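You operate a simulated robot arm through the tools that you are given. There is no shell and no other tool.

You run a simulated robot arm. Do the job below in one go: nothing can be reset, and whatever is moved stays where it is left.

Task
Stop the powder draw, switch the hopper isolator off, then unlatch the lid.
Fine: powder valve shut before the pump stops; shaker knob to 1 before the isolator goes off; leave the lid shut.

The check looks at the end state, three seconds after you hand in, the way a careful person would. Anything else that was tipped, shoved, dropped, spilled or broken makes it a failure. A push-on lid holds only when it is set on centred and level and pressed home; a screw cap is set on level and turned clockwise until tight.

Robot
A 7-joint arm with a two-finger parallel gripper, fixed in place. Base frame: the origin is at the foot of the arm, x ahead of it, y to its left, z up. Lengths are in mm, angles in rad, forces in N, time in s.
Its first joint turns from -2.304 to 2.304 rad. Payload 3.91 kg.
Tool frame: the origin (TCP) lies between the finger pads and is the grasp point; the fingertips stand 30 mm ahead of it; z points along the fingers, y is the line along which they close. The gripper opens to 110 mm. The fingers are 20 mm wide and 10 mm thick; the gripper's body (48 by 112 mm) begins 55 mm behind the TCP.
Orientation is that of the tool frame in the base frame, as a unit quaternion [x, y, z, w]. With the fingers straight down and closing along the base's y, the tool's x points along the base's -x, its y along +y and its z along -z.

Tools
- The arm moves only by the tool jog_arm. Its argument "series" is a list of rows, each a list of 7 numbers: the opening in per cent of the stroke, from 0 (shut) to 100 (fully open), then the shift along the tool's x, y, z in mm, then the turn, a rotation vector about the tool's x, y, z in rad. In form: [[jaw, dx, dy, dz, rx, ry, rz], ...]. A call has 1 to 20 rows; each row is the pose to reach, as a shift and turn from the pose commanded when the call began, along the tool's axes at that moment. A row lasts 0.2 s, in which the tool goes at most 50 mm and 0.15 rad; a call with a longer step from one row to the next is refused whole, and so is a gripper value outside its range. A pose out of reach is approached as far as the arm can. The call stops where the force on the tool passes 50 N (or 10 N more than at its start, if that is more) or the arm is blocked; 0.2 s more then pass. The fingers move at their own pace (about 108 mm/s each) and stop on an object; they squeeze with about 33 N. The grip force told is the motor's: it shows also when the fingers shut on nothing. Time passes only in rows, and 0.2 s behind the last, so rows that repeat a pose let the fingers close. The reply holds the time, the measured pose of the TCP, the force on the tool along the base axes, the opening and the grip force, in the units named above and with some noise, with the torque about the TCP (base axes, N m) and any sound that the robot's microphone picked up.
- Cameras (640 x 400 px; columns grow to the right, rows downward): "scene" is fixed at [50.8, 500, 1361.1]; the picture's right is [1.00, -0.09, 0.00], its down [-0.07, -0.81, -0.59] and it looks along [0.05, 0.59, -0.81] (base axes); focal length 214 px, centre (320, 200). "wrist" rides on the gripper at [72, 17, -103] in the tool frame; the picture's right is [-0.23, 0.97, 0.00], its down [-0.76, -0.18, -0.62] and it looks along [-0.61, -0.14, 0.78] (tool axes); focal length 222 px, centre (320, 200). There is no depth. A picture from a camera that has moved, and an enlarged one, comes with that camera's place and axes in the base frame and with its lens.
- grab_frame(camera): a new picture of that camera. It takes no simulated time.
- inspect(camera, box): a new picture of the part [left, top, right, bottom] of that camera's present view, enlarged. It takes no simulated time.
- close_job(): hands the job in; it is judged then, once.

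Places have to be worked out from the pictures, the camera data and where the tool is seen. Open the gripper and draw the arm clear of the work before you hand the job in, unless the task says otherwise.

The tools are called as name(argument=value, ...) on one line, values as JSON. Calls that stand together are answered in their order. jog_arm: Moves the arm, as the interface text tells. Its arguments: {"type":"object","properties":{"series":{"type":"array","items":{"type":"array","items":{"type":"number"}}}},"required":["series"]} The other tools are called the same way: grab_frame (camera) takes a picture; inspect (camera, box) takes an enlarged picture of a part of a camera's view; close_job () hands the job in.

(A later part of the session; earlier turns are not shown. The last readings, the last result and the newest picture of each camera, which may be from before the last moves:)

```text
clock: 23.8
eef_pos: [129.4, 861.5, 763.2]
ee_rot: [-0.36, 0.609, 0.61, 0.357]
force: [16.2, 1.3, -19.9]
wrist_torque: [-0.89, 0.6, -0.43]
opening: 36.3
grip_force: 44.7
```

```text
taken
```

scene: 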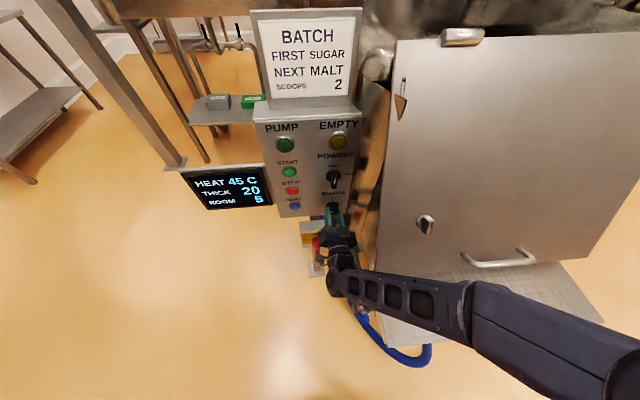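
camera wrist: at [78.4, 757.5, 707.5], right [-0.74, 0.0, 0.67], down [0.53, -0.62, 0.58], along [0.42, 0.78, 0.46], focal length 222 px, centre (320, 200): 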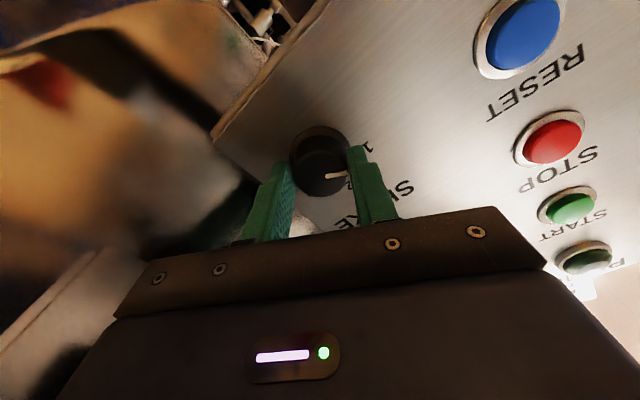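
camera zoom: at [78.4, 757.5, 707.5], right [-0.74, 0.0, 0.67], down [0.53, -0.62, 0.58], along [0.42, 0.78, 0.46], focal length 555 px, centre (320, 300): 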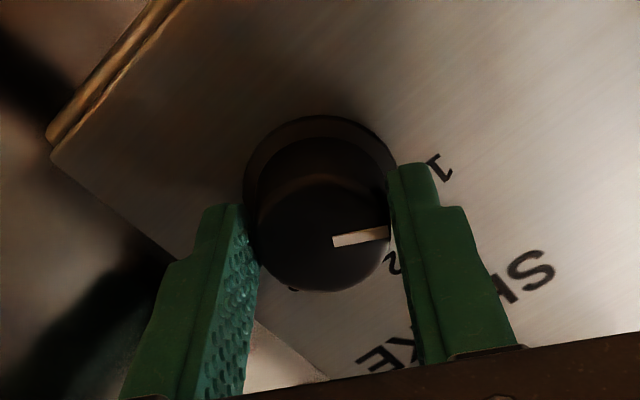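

The pointer turned with the gripper and now lines up with 1. I'll release, retreat and verify.

jog_arm(series=[[50, 0, 0, 0, 0, 0, 0], [75, 0, 0, 0, 0, 0, 0], [75, 0, 0, 0, 0, 0, 0], [75, 0, 0, -30, 0, 0, 0], [75, 0, 0, -60, 0, 0, 0], [75, 0, 0, -100, 0, 0, 0]])

grab_frame(camera="wrist")

inspect(camera="wrist", box=[200, 40, 440, 200])

inspect(camera="scene", box=[270, 130, 390, 290])

```text
clock: 25.2
eef_pos: [127.6, 760.6, 766.7]
ee_rot: [-0.359, 0.61, 0.61, 0.357]
force: [-1.1, -0.1, -0.4]
wrist_torque: [-0.01, -0.03, -0.04]
opening: 82.6
grip_force: 0.1
```

```text
taken
camera wrist: at [77.0, 656.7, 710.3], right [-0.74, 0.0, 0.67], down [0.53, -0.62, 0.58], along [0.42, 0.78, 0.46], focal length 222 px, centre (320, 200)
```

wrist: 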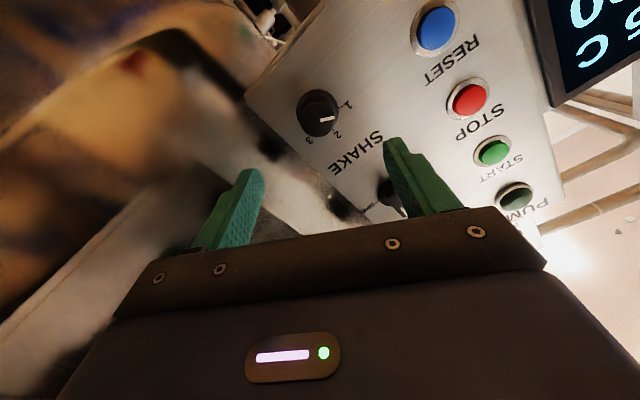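

```text
2.50 times, centred on (320, 120) of wrist
camera zoom: at [77.0, 656.7, 710.3], right [-0.74, 0.0, 0.67], down [0.53, -0.62, 0.58], along [0.42, 0.78, 0.46], focal length 555 px, centre (320, 400)
```

zoom: 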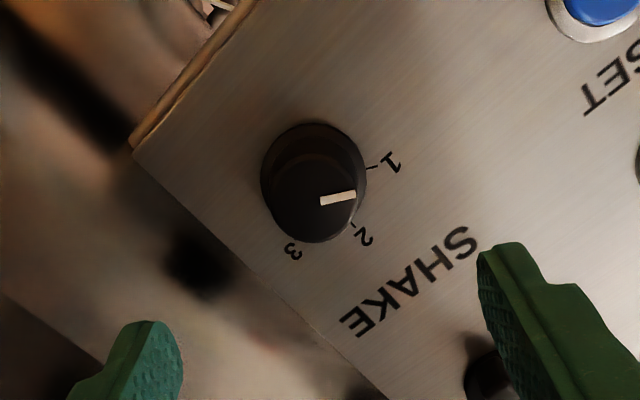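

```text
2.50 times, centred on (330, 210) of scene
camera zoom: at [50.8, 500.0, 1361.1], right [1.0, -0.09, 0.0], down [-0.07, -0.81, -0.59], along [0.05, 0.59, -0.81], focal length 536 px, centre (295, 175)
```

zoom: 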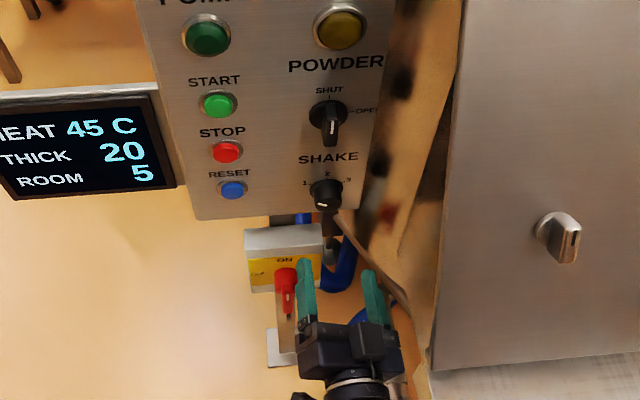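

SHAKE now reads 1. The isolator sits low, and a level wrist there could bring the forearm down onto the tray edge, so I'll roll the wrist back, pull away, and then tilt the tool downward for a look.

jog_arm(series=[[100, 0, 8, -5, 0, 0, 0.14], [100, 1, 16, -10, 0, 0, 0.28], [100, 1, 25, -15, 0, 0, 0.42], [100, 2, 34, -20, 0, 0, 0.56], [100, 2, 42, -25, 0, 0, 0.7], [100, 3, 50, -30, 0, 0, 0.84], [100, 3, 58, -35, 0, 0, 0.98], [100, 3, 67, -40, 0, 0, 1.06]])

grab_frame(camera="scene")

grab_frame(camera="wrist")

```text
clock: 27.0
eef_pos: [69.4, 722.7, 795.6]
ee_rot: [-0.001, 0.707, 0.707, -0.001]
force: [-0.1, -0.7, -0.5]
wrist_torque: [-0.03, -0.01, 0.02]
opening: 109.9
grip_force: 0.1
```

```text
taken
```

scene: 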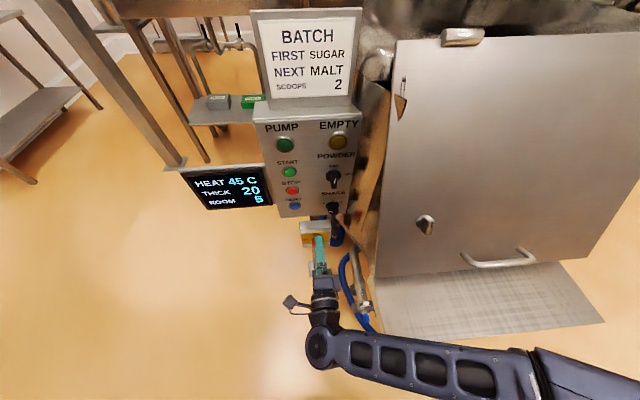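

```text
taken
camera wrist: at [-3.9, 617.4, 811.0], right [0.23, 0.0, 0.97], down [0.76, -0.62, -0.18], along [0.6, 0.78, -0.14], focal length 222 px, centre (320, 200)
```

wrist: 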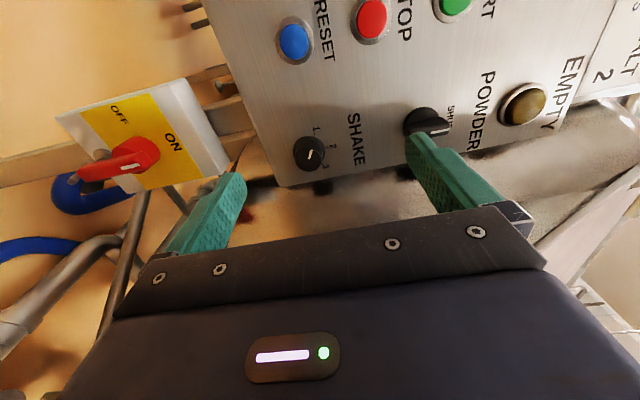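

inspect(camera="wrist", box=[50, 70, 240, 210])

inspect(camera="wrist", box=[280, 80, 480, 190])

inspect(camera="scene", box=[280, 200, 400, 340])

```text
2.86 times, centred on (145, 140) of wrist
camera zoom: at [-3.9, 617.4, 811.0], right [0.23, 0.0, 0.97], down [0.76, -0.62, -0.18], along [0.6, 0.78, -0.14], focal length 635 px, centre (820, 371)
```

zoom: 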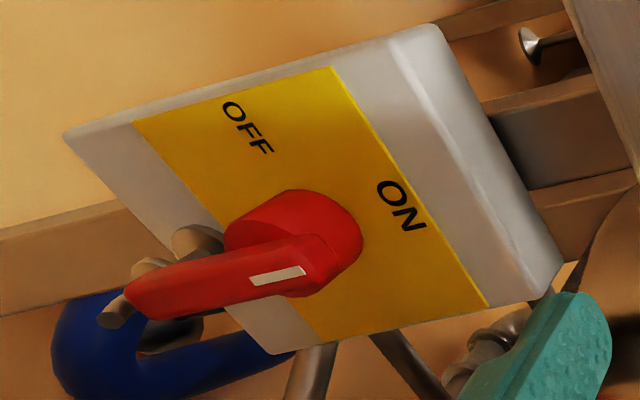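

```text
3.20 times, centred on (380, 135) of wrist
camera zoom: at [-3.9, 617.4, 811.0], right [0.23, 0.0, 0.97], down [0.76, -0.62, -0.18], along [0.6, 0.78, -0.14], focal length 711 px, centre (128, 408)
```

zoom: 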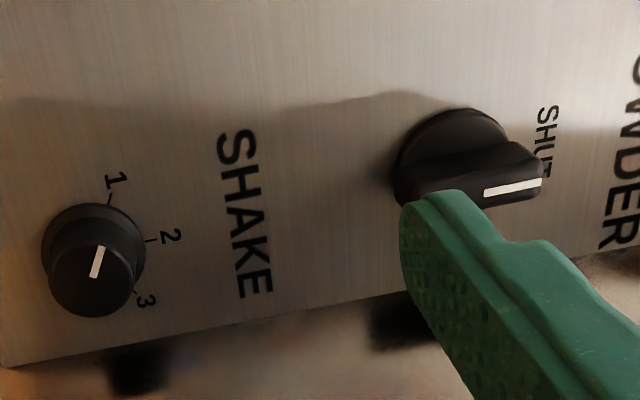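

```text
2.86 times, centred on (340, 270) of scene
camera zoom: at [50.8, 500.0, 1361.1], right [1.0, -0.09, 0.0], down [-0.07, -0.81, -0.59], along [0.05, 0.59, -0.81], focal length 613 px, centre (263, 0)
```

zoom: 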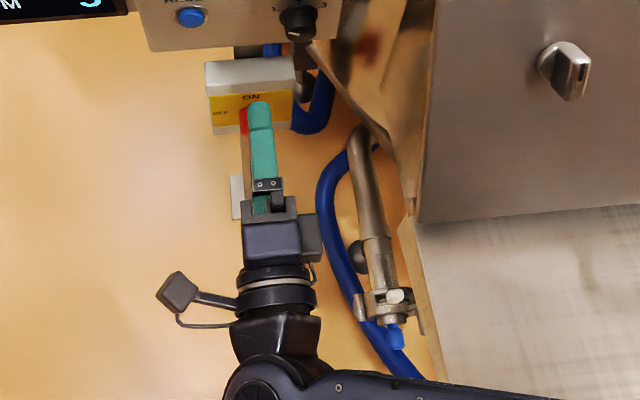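

Both knobs check out: SHAKE at 1 and POWDER at SHUT. The isolator axis is about (67, z 560), the box face at y≈887 and the handle front at y≈837. Its long tail hangs down to z≈505, and OFF needs a counter-clockwise quarter turn, so the tail goes right. I'll approach with the tool tilted 45° down and fingers closed, so the wrist stays high above the tray.

jog_arm(series=[[60, 7, -22, 3, 0.13, 0, 0], [30, 14, -44, 6, 0.26, 0, 0], [0, 21, -66, 10, 0.39, 0, 0], [0, 28, -88, 13, 0.52, 0, 0], [0, 35, -110, 16, 0.65, 0, 0], [0, 40, -130, 20, 0.785, 0, 0], [0, 40, -130, 20, 0.785, 0, 0]])

grab_frame(camera="scene")

grab_frame(camera="wrist")

inspect(camera="scene", box=[250, 190, 410, 340])

```text
clock: 28.6
eef_pos: [28.7, 739.5, 664.2]
ee_rot: [-0.002, 0.924, 0.382, 0.001]
force: [0.4, -0.7, 0.1]
wrist_torque: [-0.03, 0.02, 0.01]
opening: 0.0
grip_force: 33.1
```

```text
taken
```

scene: 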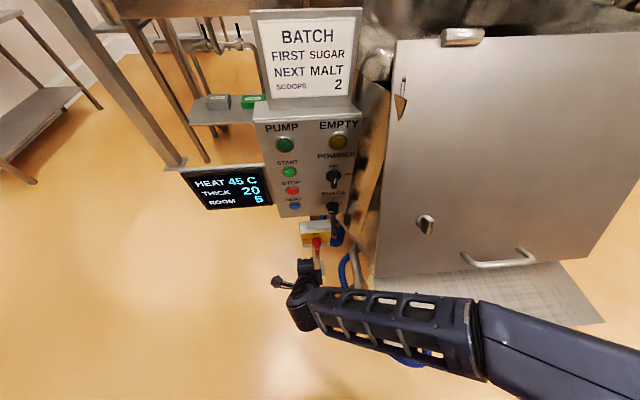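

```text
taken
camera wrist: at [-44.8, 679.0, 748.4], right [0.22, 0.69, 0.69], down [0.76, -0.56, 0.32], along [0.61, 0.45, -0.65], focal length 222 px, centre (320, 200)
```

wrist: 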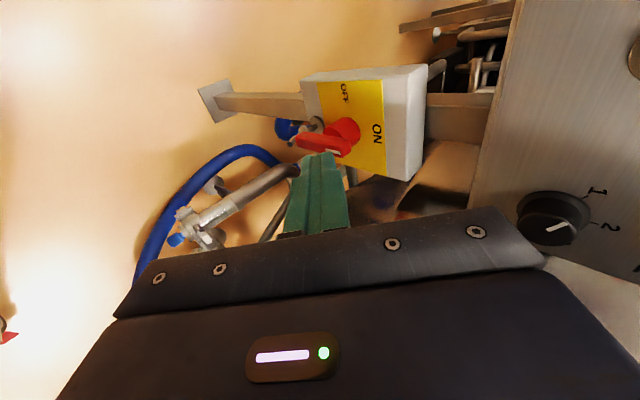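

```text
2.67 times, centred on (330, 265) of scene
camera zoom: at [50.8, 500.0, 1361.1], right [1.0, -0.09, 0.0], down [-0.07, -0.81, -0.59], along [0.05, 0.59, -0.81], focal length 572 px, centre (293, 27)
```

zoom: 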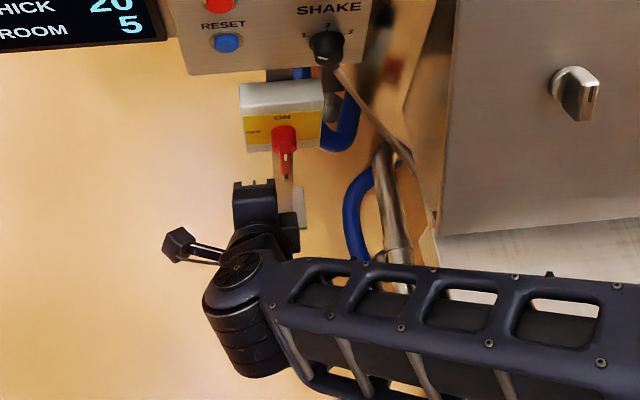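

inspect(camera="wrist", box=[250, 50, 450, 190])

```text
2.86 times, centred on (350, 120) of wrist
camera zoom: at [-44.8, 679.0, 748.4], right [0.22, 0.69, 0.69], down [0.76, -0.56, 0.32], along [0.61, 0.45, -0.65], focal length 635 px, centre (234, 429)
```

zoom: 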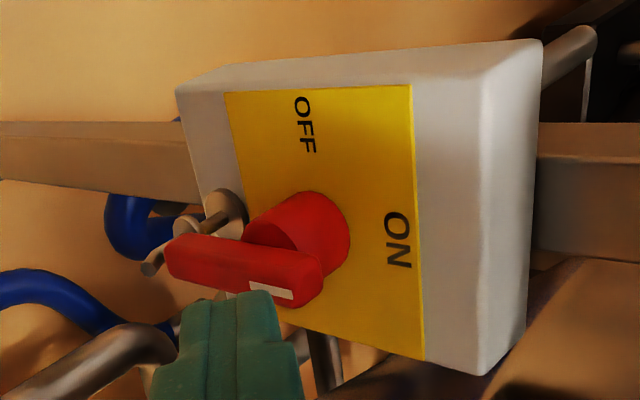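

There is a metal rod with a flange near the tail tip that I don't yet understand. Before pushing I want a lower, more level view, so I'll back off to the left and level the tool.

jog_arm(series=[[0, 15, -18, -3, 0, 0, 0], [0, 30, -36, -6, -0.13, 0, 0], [0, 45, -55, -9, -0.26, 0, 0], [0, 60, -73, -12, -0.39, 0, 0], [0, 75, -91, -15, -0.52, 0, 0], [0, 89, -109, -18, -0.65, 0, 0], [0, 89, -109, -18, -0.785, 0, 0], [0, 89, -109, -18, -0.785, 0, 0]])

grab_frame(camera="scene")

grab_frame(camera="wrist")

inspect(camera="wrist", box=[220, 80, 420, 220])

```text
clock: 30.4
eef_pos: [-60.3, 652.6, 601.2]
ee_rot: [-0.002, 0.707, 0.707, -0.001]
force: [-0.6, -0.1, -0.1]
wrist_torque: [-0.01, 0.02, 0.01]
opening: 0.2
grip_force: 33.0
```

```text
taken
```

scene: 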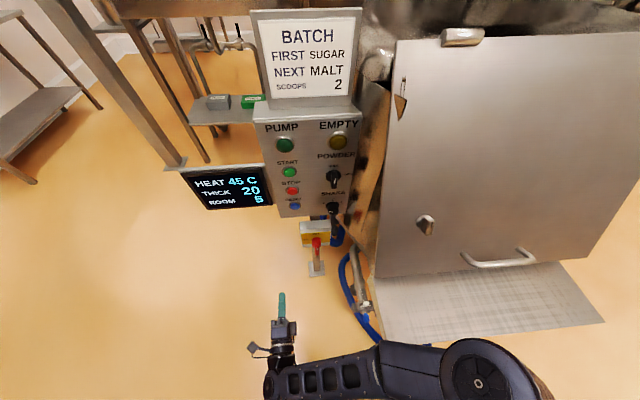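

```text
taken
camera wrist: at [-132.8, 547.2, 616.5], right [0.23, 0.0, 0.97], down [0.76, -0.62, -0.18], along [0.6, 0.78, -0.14], focal length 222 px, centre (320, 200)
```

wrist: 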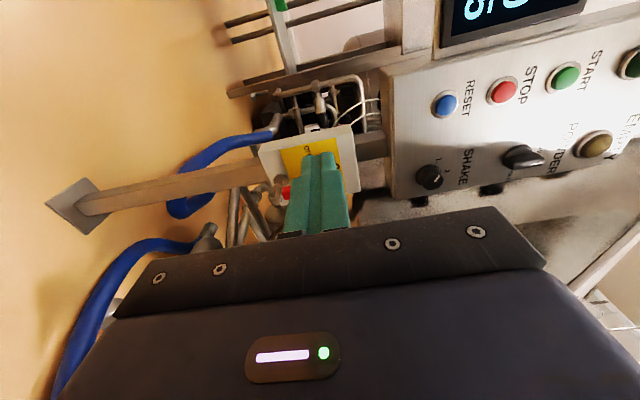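

```text
2.86 times, centred on (320, 150) of wrist
camera zoom: at [-132.8, 547.2, 616.5], right [0.23, 0.0, 0.97], down [0.76, -0.62, -0.18], along [0.6, 0.78, -0.14], focal length 635 px, centre (320, 343)
```

zoom: 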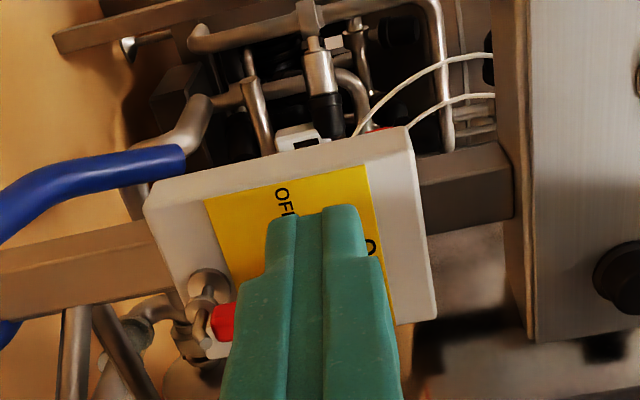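

jog_arm(series=[[100, 0, 0, 0, 0, 0, 0], [100, 0, -20, 0, 0, 0, 0], [100, 0, -35, 0, 0, 0, 0]])

grab_frame(camera="wrist")

inspect(camera="wrist", box=[250, 100, 410, 220])

```text
clock: 31.2
eef_pos: [-60.5, 650.9, 565.2]
ee_rot: [-0.002, 0.707, 0.708, 0.0]
force: [-0.2, 0.4, 0.8]
wrist_torque: [0.01, 0.01, 0.0]
opening: 110.2
grip_force: 0.0
```

```text
taken
camera wrist: at [-132.8, 546.6, 580.6], right [0.23, 0.0, 0.97], down [0.76, -0.62, -0.18], along [0.6, 0.78, -0.14], focal length 222 px, centre (320, 200)
```

wrist: 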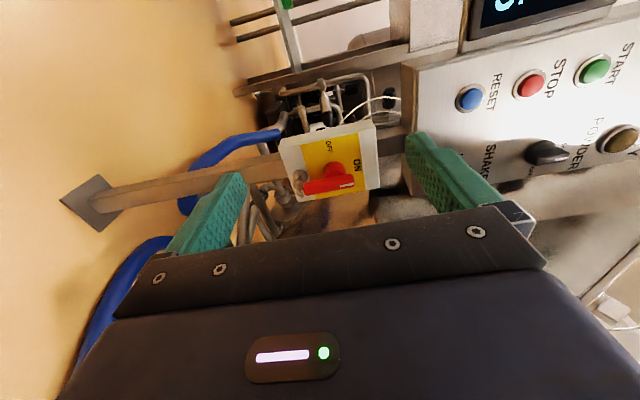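

```text
3.33 times, centred on (330, 160) of wrist
camera zoom: at [-132.8, 546.6, 580.6], right [0.23, 0.0, 0.97], down [0.76, -0.62, -0.18], along [0.6, 0.78, -0.14], focal length 740 px, centre (287, 333)
```

zoom: 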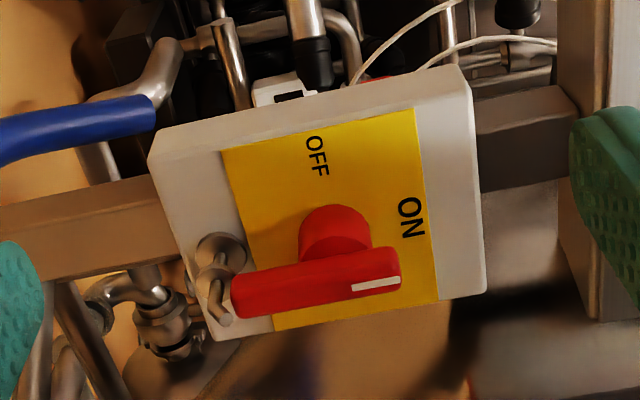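

A small bent peg stands on the box face next to the tail tip. I'll move closer, still well to the left, to see whether it catches the handle.

jog_arm(series=[[100, -10, -5, 30, 0, 0, 0], [100, -20, -10, 60, 0, 0, 0], [100, -25, -15, 90, 0, 0, 0]])

grab_frame(camera="wrist")

inspect(camera="wrist", box=[250, 90, 410, 210])

grab_frame(camera="scene")

```text
clock: 32.0
eef_pos: [-38.0, 739.2, 551.1]
ee_rot: [-0.003, 0.707, 0.708, -0.004]
force: [0.3, 0.4, -0.3]
wrist_torque: [-0.02, 0.0, -0.01]
opening: 110.0
grip_force: 0.0
```

```text
taken
camera wrist: at [-111.4, 634.6, 568.2], right [0.23, 0.0, 0.97], down [0.77, -0.62, -0.18], along [0.6, 0.79, -0.14], focal length 222 px, centre (320, 200)
```

wrist: 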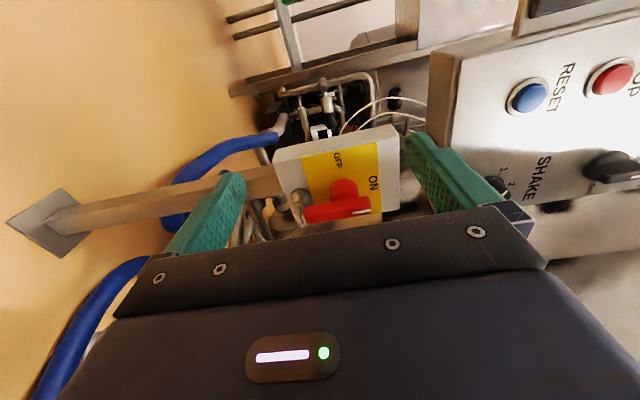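

```text
3.33 times, centred on (330, 150) of wrist
camera zoom: at [-111.4, 634.6, 568.2], right [0.23, 0.0, 0.97], down [0.77, -0.62, -0.18], along [0.6, 0.79, -0.14], focal length 740 px, centre (287, 367)
```

zoom: 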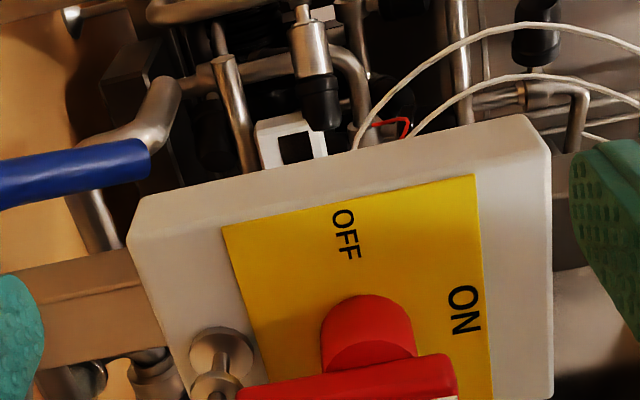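

```text
taken
```

scene: 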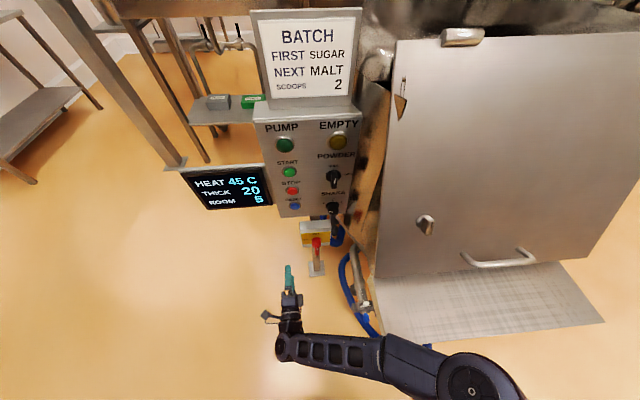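

inspect(camera="wrist", box=[270, 160, 390, 240])

```text
5.00 times, centred on (330, 200) of wrist
camera zoom: at [-111.4, 634.6, 568.2], right [0.23, 0.0, 0.97], down [0.77, -0.62, -0.18], along [0.6, 0.79, -0.14], focal length 1111 px, centre (270, 200)
```

zoom: 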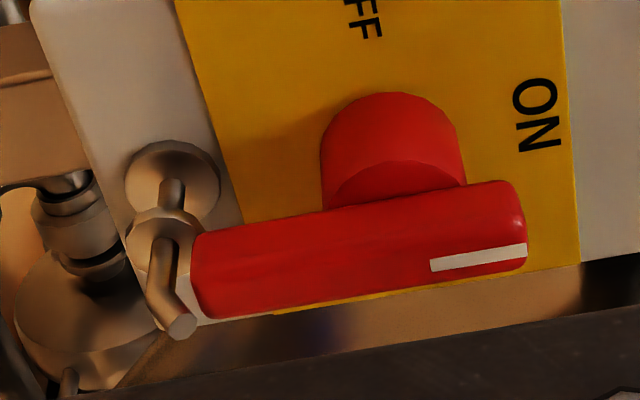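

The peg lies just below the tail tip, so a counter-clockwise turn moves the tail away from it. I'll grip the bar with fingers closing along X and the tool tilted about 35° down, then rotate about the handle axis. First I'll pull back up and roll the wrist +90°.

jog_arm(series=[[80, -4, 10, -10, 0, 0, 0.14], [60, -9, 20, -20, 0, 0, 0.28], [50, -14, 30, -25, 0, 0, 0.42], [50, -19, 40, -30, 0, 0, 0.56], [50, -24, 50, -35, 0, 0, 0.7], [50, -30, 58, -39, 0, 0, 0.84], [50, -36, 66, -39, 0, 0, 0.98], [50, -42, 74, -39, 0, 0, 1.12], [50, -48, 82, -39, 0, 0, 1.26], [50, -53, 89, -39, 0, 0, 1.4], [50, -58, 89, -39, 0, 0, 1.5], [50, -58, 89, -39, 0, 0, 1.5708], [50, -58, 89, -39, 0, 0, 1.5708]])

grab_frame(camera="scene")

grab_frame(camera="wrist")

```text
clock: 34.8
eef_pos: [26.7, 705.9, 643.1]
ee_rot: [0.496, 0.501, 0.503, -0.5]
force: [0.4, 0.2, 0.0]
wrist_torque: [0.02, 0.0, 0.0]
opening: 55.0
grip_force: 0.1
```

```text
taken
```

scene: 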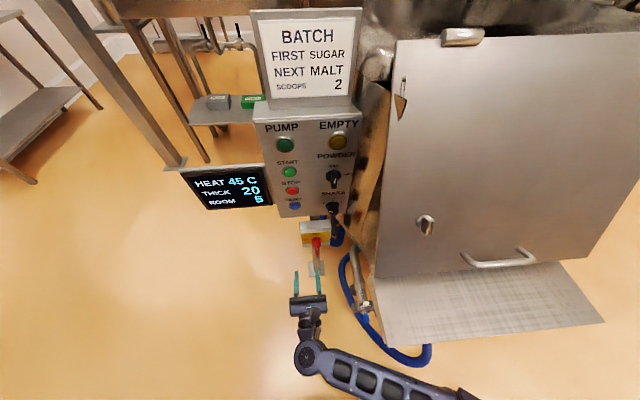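

```text
taken
camera wrist: at [42.3, 601.6, 714.1], right [0.98, 0.01, -0.22], down [-0.17, -0.62, -0.77], along [-0.14, 0.78, -0.6], focal length 222 px, centre (320, 200)
```

wrist: 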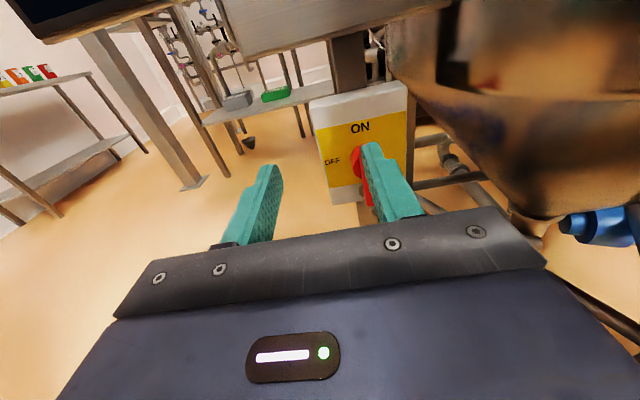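

The roll worked and the view is now upright. Now I'll tilt 35° down and go to the pre-grip point in front of and above the handle.

jog_arm(series=[[50, -7, 8, 8, 0, -0.13, 0], [50, -14, 16, 16, 0, -0.26, 0], [50, -21, 25, 24, 0, -0.39, 0], [50, -28, 33, 31, 0, -0.52, 0], [50, -34, 40.3, 38, 0, -0.611, 0], [50, -34, 40.3, 38, 0, -0.611, 0]])

grab_frame(camera="scene")

grab_frame(camera="wrist")

inspect(camera="wrist", box=[230, 60, 430, 200])

inspect(camera="scene", box=[270, 190, 410, 310])

```text
clock: 36.4
eef_pos: [30.6, 687.5, 562.4]
ee_rot: [0.614, 0.66, 0.296, -0.317]
force: [0.2, 0.8, 0.0]
wrist_torque: [0.02, -0.01, -0.01]
opening: 55.0
grip_force: 0.0
stopped in row 6: the arm was blocked; the commanded pose is now the measured one
```

```text
taken
```

scene: 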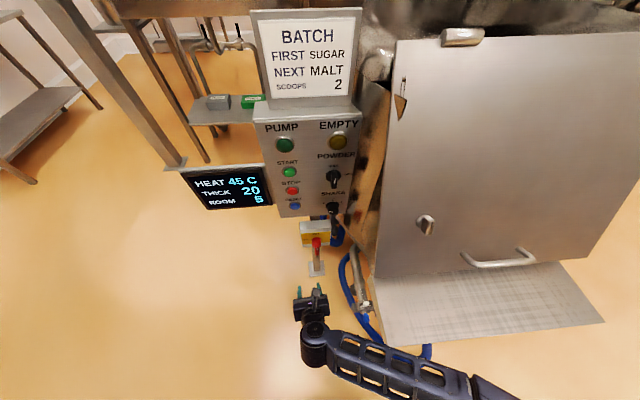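

```text
taken
camera wrist: at [48.5, 652.7, 683.1], right [0.98, -0.07, -0.17], down [-0.11, -0.97, -0.21], along [-0.16, 0.22, -0.96], focal length 222 px, centre (320, 200)
```

wrist: 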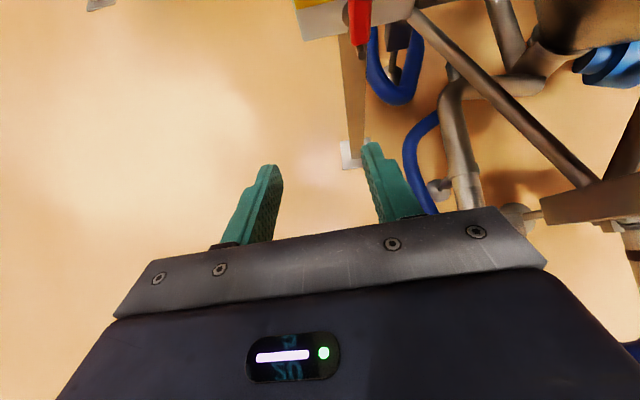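

```text
2.86 times, centred on (330, 130) of wrist
camera zoom: at [48.5, 652.7, 683.1], right [0.98, -0.07, -0.17], down [-0.11, -0.97, -0.21], along [-0.16, 0.22, -0.96], focal length 635 px, centre (291, 400)
```

zoom: 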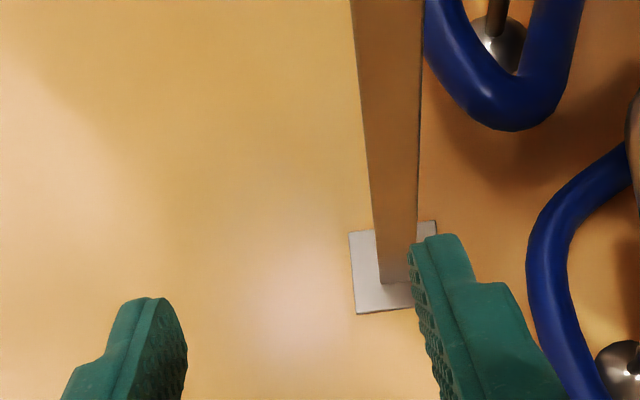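

```text
3.33 times, centred on (340, 250) of scene
camera zoom: at [50.8, 500.0, 1361.1], right [1.0, -0.09, 0.0], down [-0.07, -0.81, -0.59], along [0.05, 0.59, -0.81], focal length 715 px, centre (253, 33)
```

zoom: 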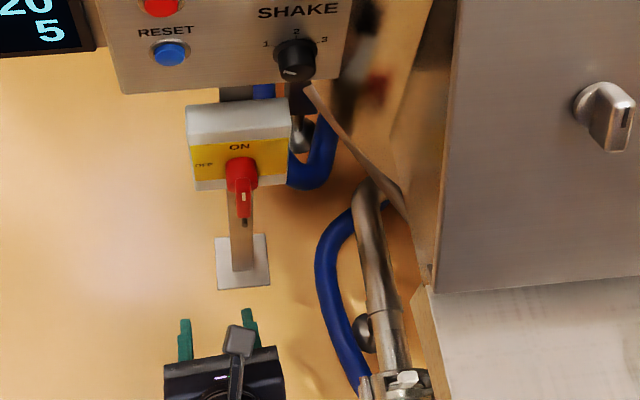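

The arm reports it was blocked, well off the commanded pose. I'll inspect where the forearm is relative to the tray before doing anything else.

inspect(camera="scene", box=[280, 270, 520, 400])

inspect(camera="wrist", box=[400, 80, 640, 280])

```text
2.67 times, centred on (400, 335) of scene
camera zoom: at [50.8, 500.0, 1361.1], right [1.0, -0.09, 0.0], down [-0.07, -0.81, -0.59], along [0.05, 0.59, -0.81], focal length 572 px, centre (107, -160)
```

zoom: 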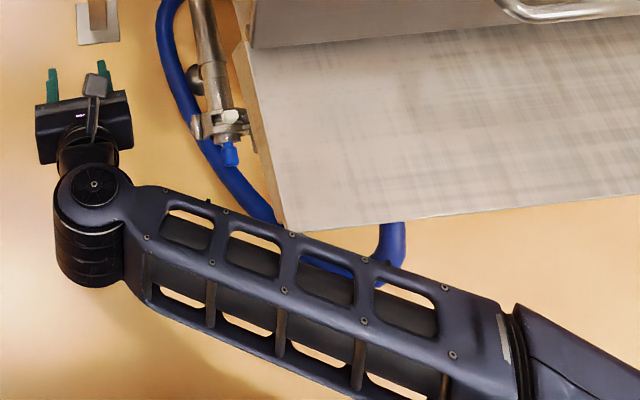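

```text
2.00 times, centred on (520, 180) of wrist
camera zoom: at [48.5, 652.7, 683.1], right [0.98, -0.07, -0.17], down [-0.11, -0.97, -0.21], along [-0.16, 0.22, -0.96], focal length 444 px, centre (-80, 240)
```

zoom: 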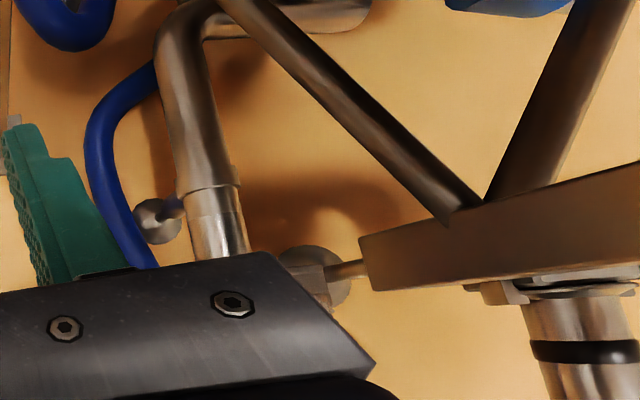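

The forearm, with its elbow out to the right, has come up against the tray's front-left corner; the tray itself hasn't moved. I'll back away to the left and front, then climb, so I can reset the elbow.

jog_arm(series=[[50, -2, -20, -13, 0, 0, 0], [50, -4, -42, -27, 0, 0, 0], [50, -6.5, -62.7, -40.4, 0, 0, 0]])

grab_frame(camera="scene")

```text
clock: 37.2
eef_pos: [-23.4, 656.5, 578.8]
ee_rot: [0.617, 0.658, 0.298, -0.312]
force: [0.0, 0.4, 0.3]
wrist_torque: [0.0, 0.02, 0.04]
opening: 55.0
grip_force: 0.1
```

```text
taken
```

scene: 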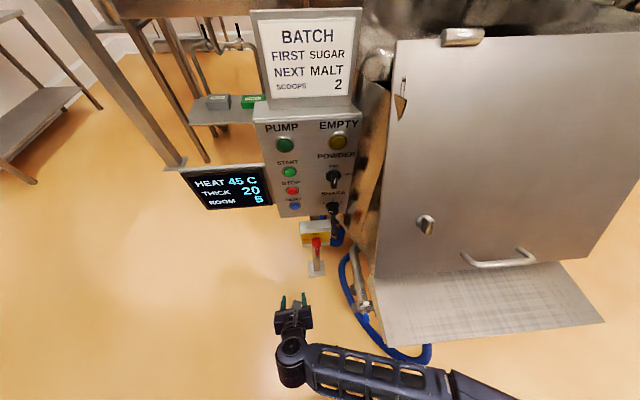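

Clear of the tray now. I'll climb to z≈900 and level the tool to see how the elbow settles.

jog_arm(series=[[50, 38, -1, -25, 0, 0.09, 0], [50, 77, -2, -50, 0, 0.19, 0], [50, 115, -3, -75, 0, 0.29, 0], [50, 154, -4, -100, 0, 0.38, 0], [50, 192, -5, -126, 0, 0.48, 0], [50, 231, -6, -151, 0, 0.57, 0], [50, 269, -7, -176, 0, 0.67, 0], [50, 269, -7, -176, 0, 0.67, 0]])

grab_frame(camera="scene")

```text
clock: 39.0
eef_pos: [-33.8, 686.4, 900.0]
ee_rot: [0.485, 0.518, 0.485, -0.511]
force: [1.0, -0.3, 0.7]
wrist_torque: [-0.02, 0.03, 0.0]
opening: 54.9
grip_force: 0.1
```

```text
taken
```

scene: 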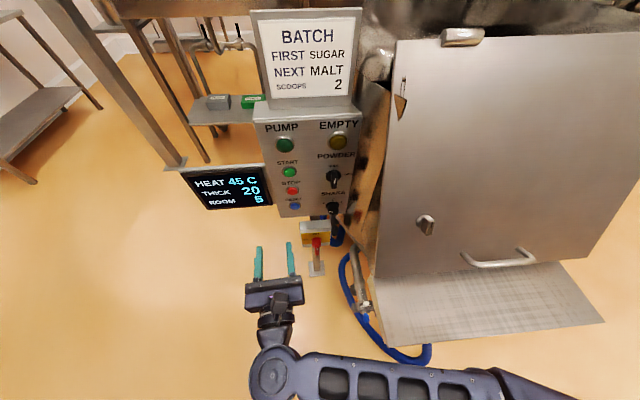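

The elbow stays on the right. Rolling the wrist negative seemed to lift it earlier, so I'll roll back through -90° here in free space and watch.

jog_arm(series=[[50, 0, 0, 0, 0, 0, -0.15], [50, 0, 0, 0, 0, 0, -0.3], [50, 0, 0, 0, 0, 0, -0.45], [50, 0, 0, 0, 0, 0, -0.6], [50, 0, 0, 0, 0, 0, -0.75], [50, 0, 0, 0, 0, 0, -0.9], [50, 0, 0, 0, 0, 0, -1.05], [50, 0, 0, 0, 0, 0, -1.2], [50, 0, 0, 0, 0, 0, -1.35], [50, 0, 0, 0, 0, 0, -1.5], [50, 0, 0, 0, 0, 0, -1.65], [50, 0, 0, 0, 0, 0, -1.8], [50, 0, 0, 0, 0, 0, -1.95], [50, 0, 0, 0, 0, 0, -2.1], [50, 0, 0, 0, 0, 0, -2.25], [50, 0, 0, 0, 0, 0, -2.4], [50, 0, 0, 0, 0, 0, -2.55], [50, 0, 0, 0, 0, 0, -2.7], [50, 0, 0, 0, 0, 0, -2.85], [50, 0, 0, 0, 0, 0, -3.0]])

grab_frame(camera="scene")

```text
clock: 43.2
eef_pos: [-36.0, 687.4, 898.6]
ee_rot: [-0.483, 0.52, 0.543, 0.448]
force: [0.4, -0.3, -0.5]
wrist_torque: [-0.02, -0.01, 0.04]
opening: 55.3
grip_force: 0.0
```

```text
taken
```

scene: 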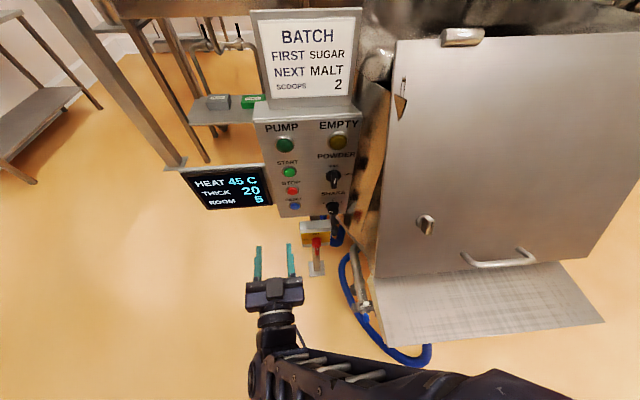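

jog_arm(series=[[50, 0, 0, 0, 0, 0, -0.15], [50, 0, 0, 0, 0, 0, -0.3], [50, 0, 0, 0, 0, 0, -0.45], [50, 0, 0, 0, 0, 0, -0.6], [50, 0, 0, 0, 0, 0, -0.75], [50, 0, 0, 0, 0, 0, -0.9], [50, 0, 0, 0, 0, 0, -1.05], [50, 0, 0, 0, 0, 0, -1.2], [50, 0, 0, 0, 0, 0, -1.35], [50, 0, 0, 0, 0, 0, -1.5], [50, 0, 0, 0, 0, 0, -1.65]])

grab_frame(camera="scene")

grab_frame(camera="wrist")

```text
clock: 45.6
eef_pos: [-34.1, 686.8, 897.6]
ee_rot: [0.709, 0.002, -0.039, -0.704]
force: [-0.2, -0.1, 0.6]
wrist_torque: [0.02, 0.01, 0.02]
opening: 55.1
grip_force: 0.1
```

```text
taken
```

scene: 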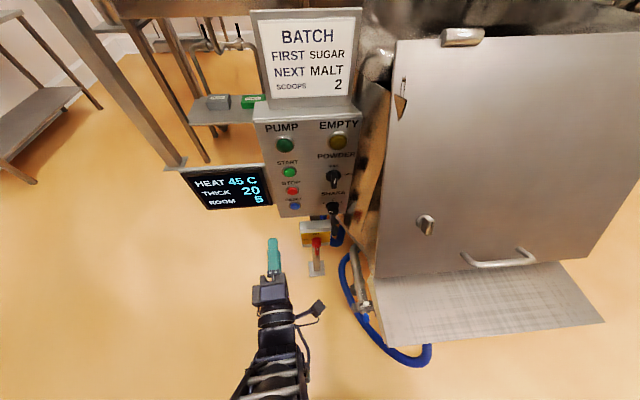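

```text
taken
camera wrist: at [42.5, 588.0, 877.0], right [-0.28, -0.02, -0.96], down [-0.71, -0.67, 0.22], along [-0.64, 0.75, 0.17], focal length 222 px, centre (320, 200)
```

wrist: 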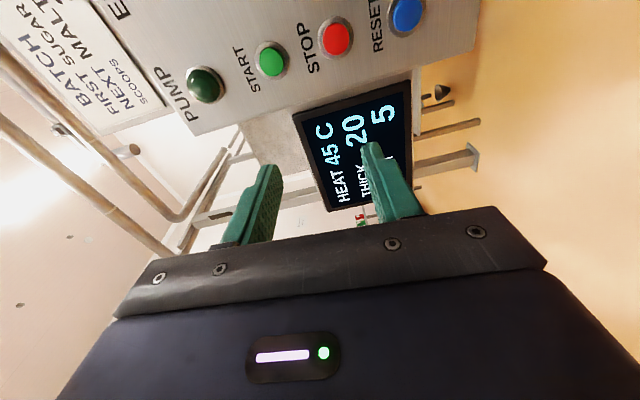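

That worked: at -180° roll the elbow has come up behind the wrist, clear of the tray. I'll roll back to -90°, with the fingers closing along X, and check the elbow stays up.

jog_arm(series=[[50, 0, 0, 0, 0, 0, 0.15], [50, 0, 0, 0, 0, 0, 0.3], [50, 0, 0, 0, 0, 0, 0.45], [50, 0, 0, 0, 0, 0, 0.6], [50, 0, 0, 0, 0, 0, 0.75], [50, 0, 0, 0, 0, 0, 0.9], [50, 0, 0, 0, 0, 0, 1.05], [50, 0, 0, 0, 0, 0, 1.2], [50, 0, 0, 0, 0, 0, 1.35], [50, 0, 0, 0, 0, 0, 1.518], [50, 0, 0, 0, 0, 0, 1.518]])

grab_frame(camera="scene")

```text
refused: row 10 steps farther than a row can; nothing moved
```

```text
taken
```

scene: 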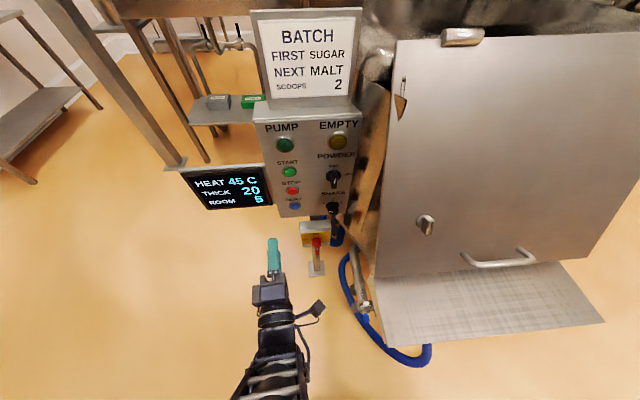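

One step was too large and the call was refused; repeating with smaller steps.

jog_arm(series=[[50, 0, 0, 0, 0, 0, 0.14], [50, 0, 0, 0, 0, 0, 0.28], [50, 0, 0, 0, 0, 0, 0.42], [50, 0, 0, 0, 0, 0, 0.56], [50, 0, 0, 0, 0, 0, 0.7], [50, 0, 0, 0, 0, 0, 0.84], [50, 0, 0, 0, 0, 0, 0.98], [50, 0, 0, 0, 0, 0, 1.12], [50, 0, 0, 0, 0, 0, 1.26], [50, 0, 0, 0, 0, 0, 1.4], [50, 0, 0, 0, 0, 0, 1.518], [50, 0, 0, 0, 0, 0, 1.518]])

grab_frame(camera="scene")

```text
clock: 48.2
eef_pos: [-34.3, 687.8, 898.4]
ee_rot: [0.517, -0.487, -0.515, -0.481]
force: [-0.5, 0.0, -0.7]
wrist_torque: [0.01, -0.01, 0.01]
opening: 54.9
grip_force: 0.0
```

```text
taken
```

scene: 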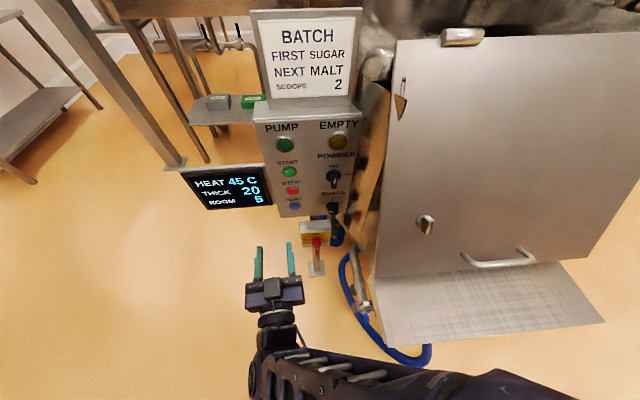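

The elbow swings right again at -90°, so it depends on roll. I'll test the other side by rolling on through -180° to -270°, which also gives fingers closing along X.

jog_arm(series=[[50, 0, 0, 0, 0, 0, -0.15], [50, 0, 0, 0, 0, 0, -0.3], [50, 0, 0, 0, 0, 0, -0.45], [50, 0, 0, 0, 0, 0, -0.6], [50, 0, 0, 0, 0, 0, -0.75], [50, 0, 0, 0, 0, 0, -0.9], [50, 0, 0, 0, 0, 0, -1.05], [50, 0, 0, 0, 0, 0, -1.2], [50, 0, 0, 0, 0, 0, -1.35], [50, 0, 0, 0, 0, 0, -1.5], [50, 0, 0, 0, 0, 0, -1.65], [50, 0, 0, 0, 0, 0, -1.8], [50, 0, 0, 0, 0, 0, -1.95], [50, 0, 0, 0, 0, 0, -2.1], [50, 0, 0, 0, 0, 0, -2.25], [50, 0, 0, 0, 0, 0, -2.4], [50, 0, 0, 0, 0, 0, -2.55], [50, 0, 0, 0, 0, 0, -2.7], [50, 0, 0, 0, 0, 0, -2.85], [50, 0, 0, 0, 0, 0, -3.0]])

grab_frame(camera="scene")

```text
clock: 52.4
eef_pos: [-34.2, 686.8, 896.6]
ee_rot: [-0.522, -0.481, -0.446, 0.546]
force: [0.2, 0.4, 0.4]
wrist_torque: [0.03, 0.04, 0.03]
opening: 55.0
grip_force: 0.0
```

```text
taken
```

scene: 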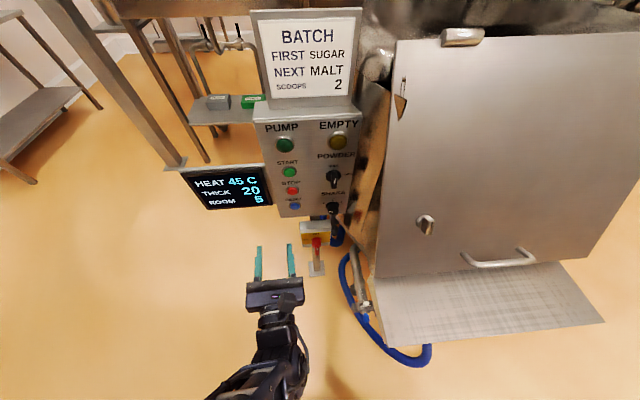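

At -270° the elbow is centred and slightly left, which is what I need, with the camera on top. I'll check there's still range for the quarter turn by rolling another 90° here.

jog_arm(series=[[50, 0, 0, 0, 0, 0, -0.15], [50, 0, 0, 0, 0, 0, -0.3], [50, 0, 0, 0, 0, 0, -0.45], [50, 0, 0, 0, 0, 0, -0.6], [50, 0, 0, 0, 0, 0, -0.75], [50, 0, 0, 0, 0, 0, -0.9], [50, 0, 0, 0, 0, 0, -1.05], [50, 0, 0, 0, 0, 0, -1.2], [50, 0, 0, 0, 0, 0, -1.35], [50, 0, 0, 0, 0, 0, -1.5], [50, 0, 0, 0, 0, 0, -1.65], [50, 0, 0, 0, 0, 0, -1.75]])

grab_frame(camera="scene")

```text
clock: 54.1
eef_pos: [139.7, 794.7, 862.0]
ee_rot: [0.195, 0.69, 0.636, -0.287]
force: [-40.3, 0.3, -4.9]
wrist_torque: [0.4, -0.91, -3.53]
opening: 54.8
grip_force: 0.1
out of reach, approached as far as the arm can: row 3, 4, 5, 6, 7, 8
stopped in row 8: the force on the tool passed its limit at 350 N (the readings are from after the stop); the commanded pose is now the measured one
```

```text
taken
```

scene: 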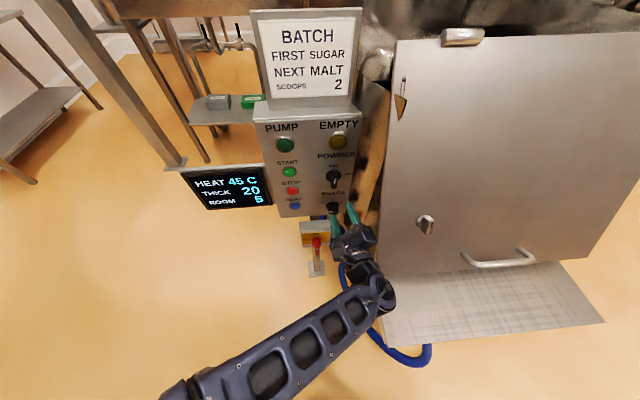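

That overshot: the arm hit its limit, swung right and bumped something. I'll look at what was touched before backing off.

inspect(camera="scene", box=[280, 130, 440, 300])

grab_frame(camera="wrist")

```text
2.35 times, centred on (360, 215) of scene
camera zoom: at [50.8, 500.0, 1361.1], right [1.0, -0.09, 0.0], down [-0.07, -0.81, -0.59], along [0.05, 0.59, -0.81], focal length 505 px, centre (226, 165)
```

zoom: 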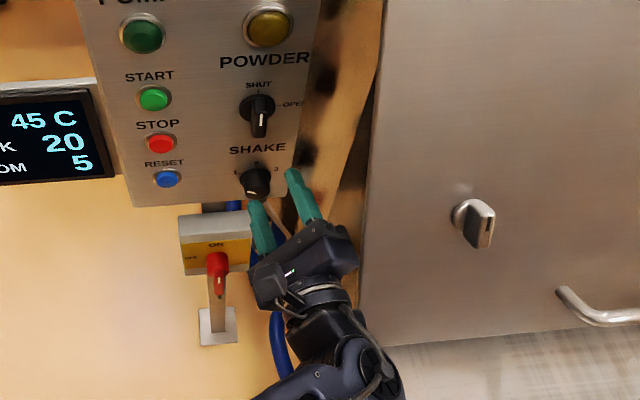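

```text
taken
camera wrist: at [109.0, 687.7, 924.3], right [0.79, 0.13, 0.6], down [0.56, -0.56, -0.61], along [0.26, 0.81, -0.52], focal length 222 px, centre (320, 200)
```

wrist: 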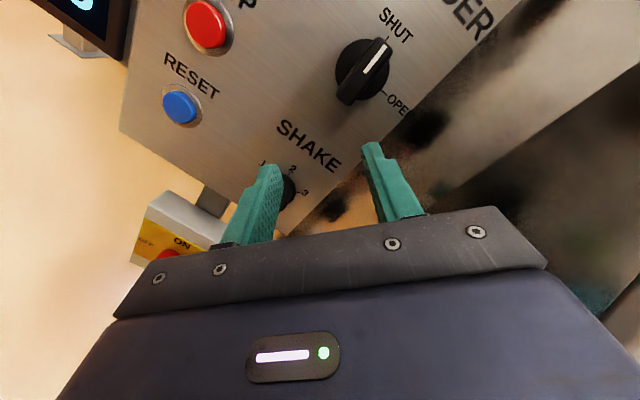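

The powder knob still points at SHUT. The elbow is now on the left, which is useful, and I'm lightly loaded against the hopper side, so I'll move left and back.

jog_arm(series=[[50, 20, -17.5, -11, 0, 0, 0], [50, 41, -35, -22, 0, 0, 0], [50, 61, -53, -33, 0, 0, 0], [50, 81.9, -70.3, -44.6, 0, 0, 0]])

grab_frame(camera="scene")

grab_frame(camera="wrist")

inspect(camera="scene", box=[250, 100, 410, 290])

```text
clock: 54.5
eef_pos: [139.5, 795.2, 863.1]
ee_rot: [0.194, 0.69, 0.636, -0.287]
force: [-9.2, -2.0, 3.2]
wrist_torque: [-0.22, -0.46, -0.94]
opening: 55.0
grip_force: 0.0
out of reach, approached as far as the arm can: row 1
stopped in row 1: the force on the tool passed its limit at 53 N (the readings are from after the stop); the commanded pose is now the measured one
```

```text
taken
```

scene: 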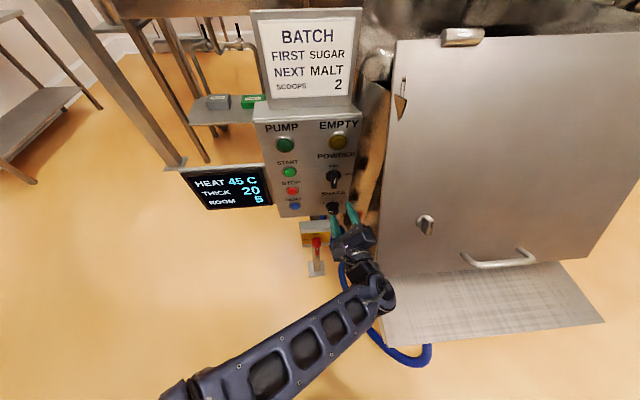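

```text
taken
camera wrist: at [109.0, 687.6, 924.3], right [0.79, 0.13, 0.6], down [0.56, -0.56, -0.61], along [0.26, 0.82, -0.52], focal length 222 px, centre (320, 200)
```

wrist: 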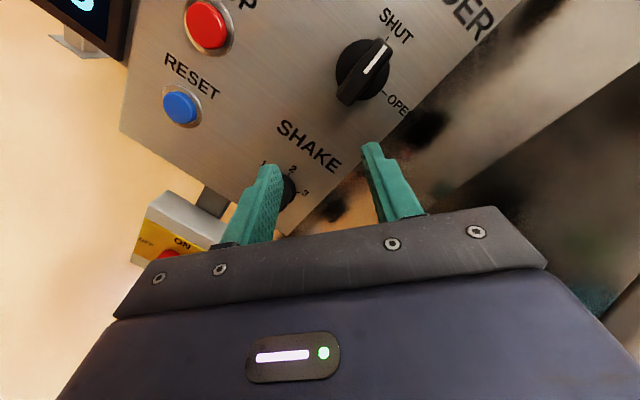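

```text
2.11 times, centred on (330, 195) of scene
camera zoom: at [50.8, 500.0, 1361.1], right [1.0, -0.09, 0.0], down [-0.07, -0.81, -0.59], along [0.05, 0.59, -0.81], focal length 452 px, centre (299, 210)
```

zoom: 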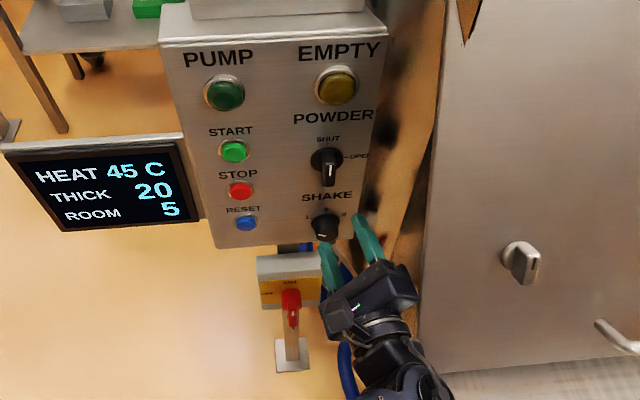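

Still touching and near a joint limit. I'll unwind the roll in the reverse direction while easing left in small steps.

jog_arm(series=[[50, 4, -3.5, -2, 0, 0, 0.05], [50, 8, -7, -5, 0, 0, 0.1], [50, 16, -14, -9, 0, 0, 0.15], [50, 24, -21, -13, 0, 0, 0.2], [50, 32, -28, -18, 0, 0, 0.25], [50, 41, -35, -22, 0, 0, 0.3]])

grab_frame(camera="scene")

```text
clock: 55.9
eef_pos: [90.3, 766.9, 863.8]
ee_rot: [0.296, 0.653, 0.586, -0.378]
force: [-0.4, -0.2, -0.4]
wrist_torque: [-0.01, 0.02, 0.03]
opening: 55.2
grip_force: 0.0
out of reach, approached as far as the arm can: row 1
```

```text
taken
```

scene: 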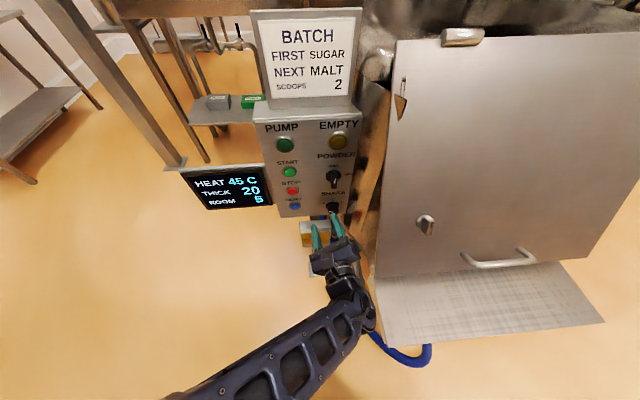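

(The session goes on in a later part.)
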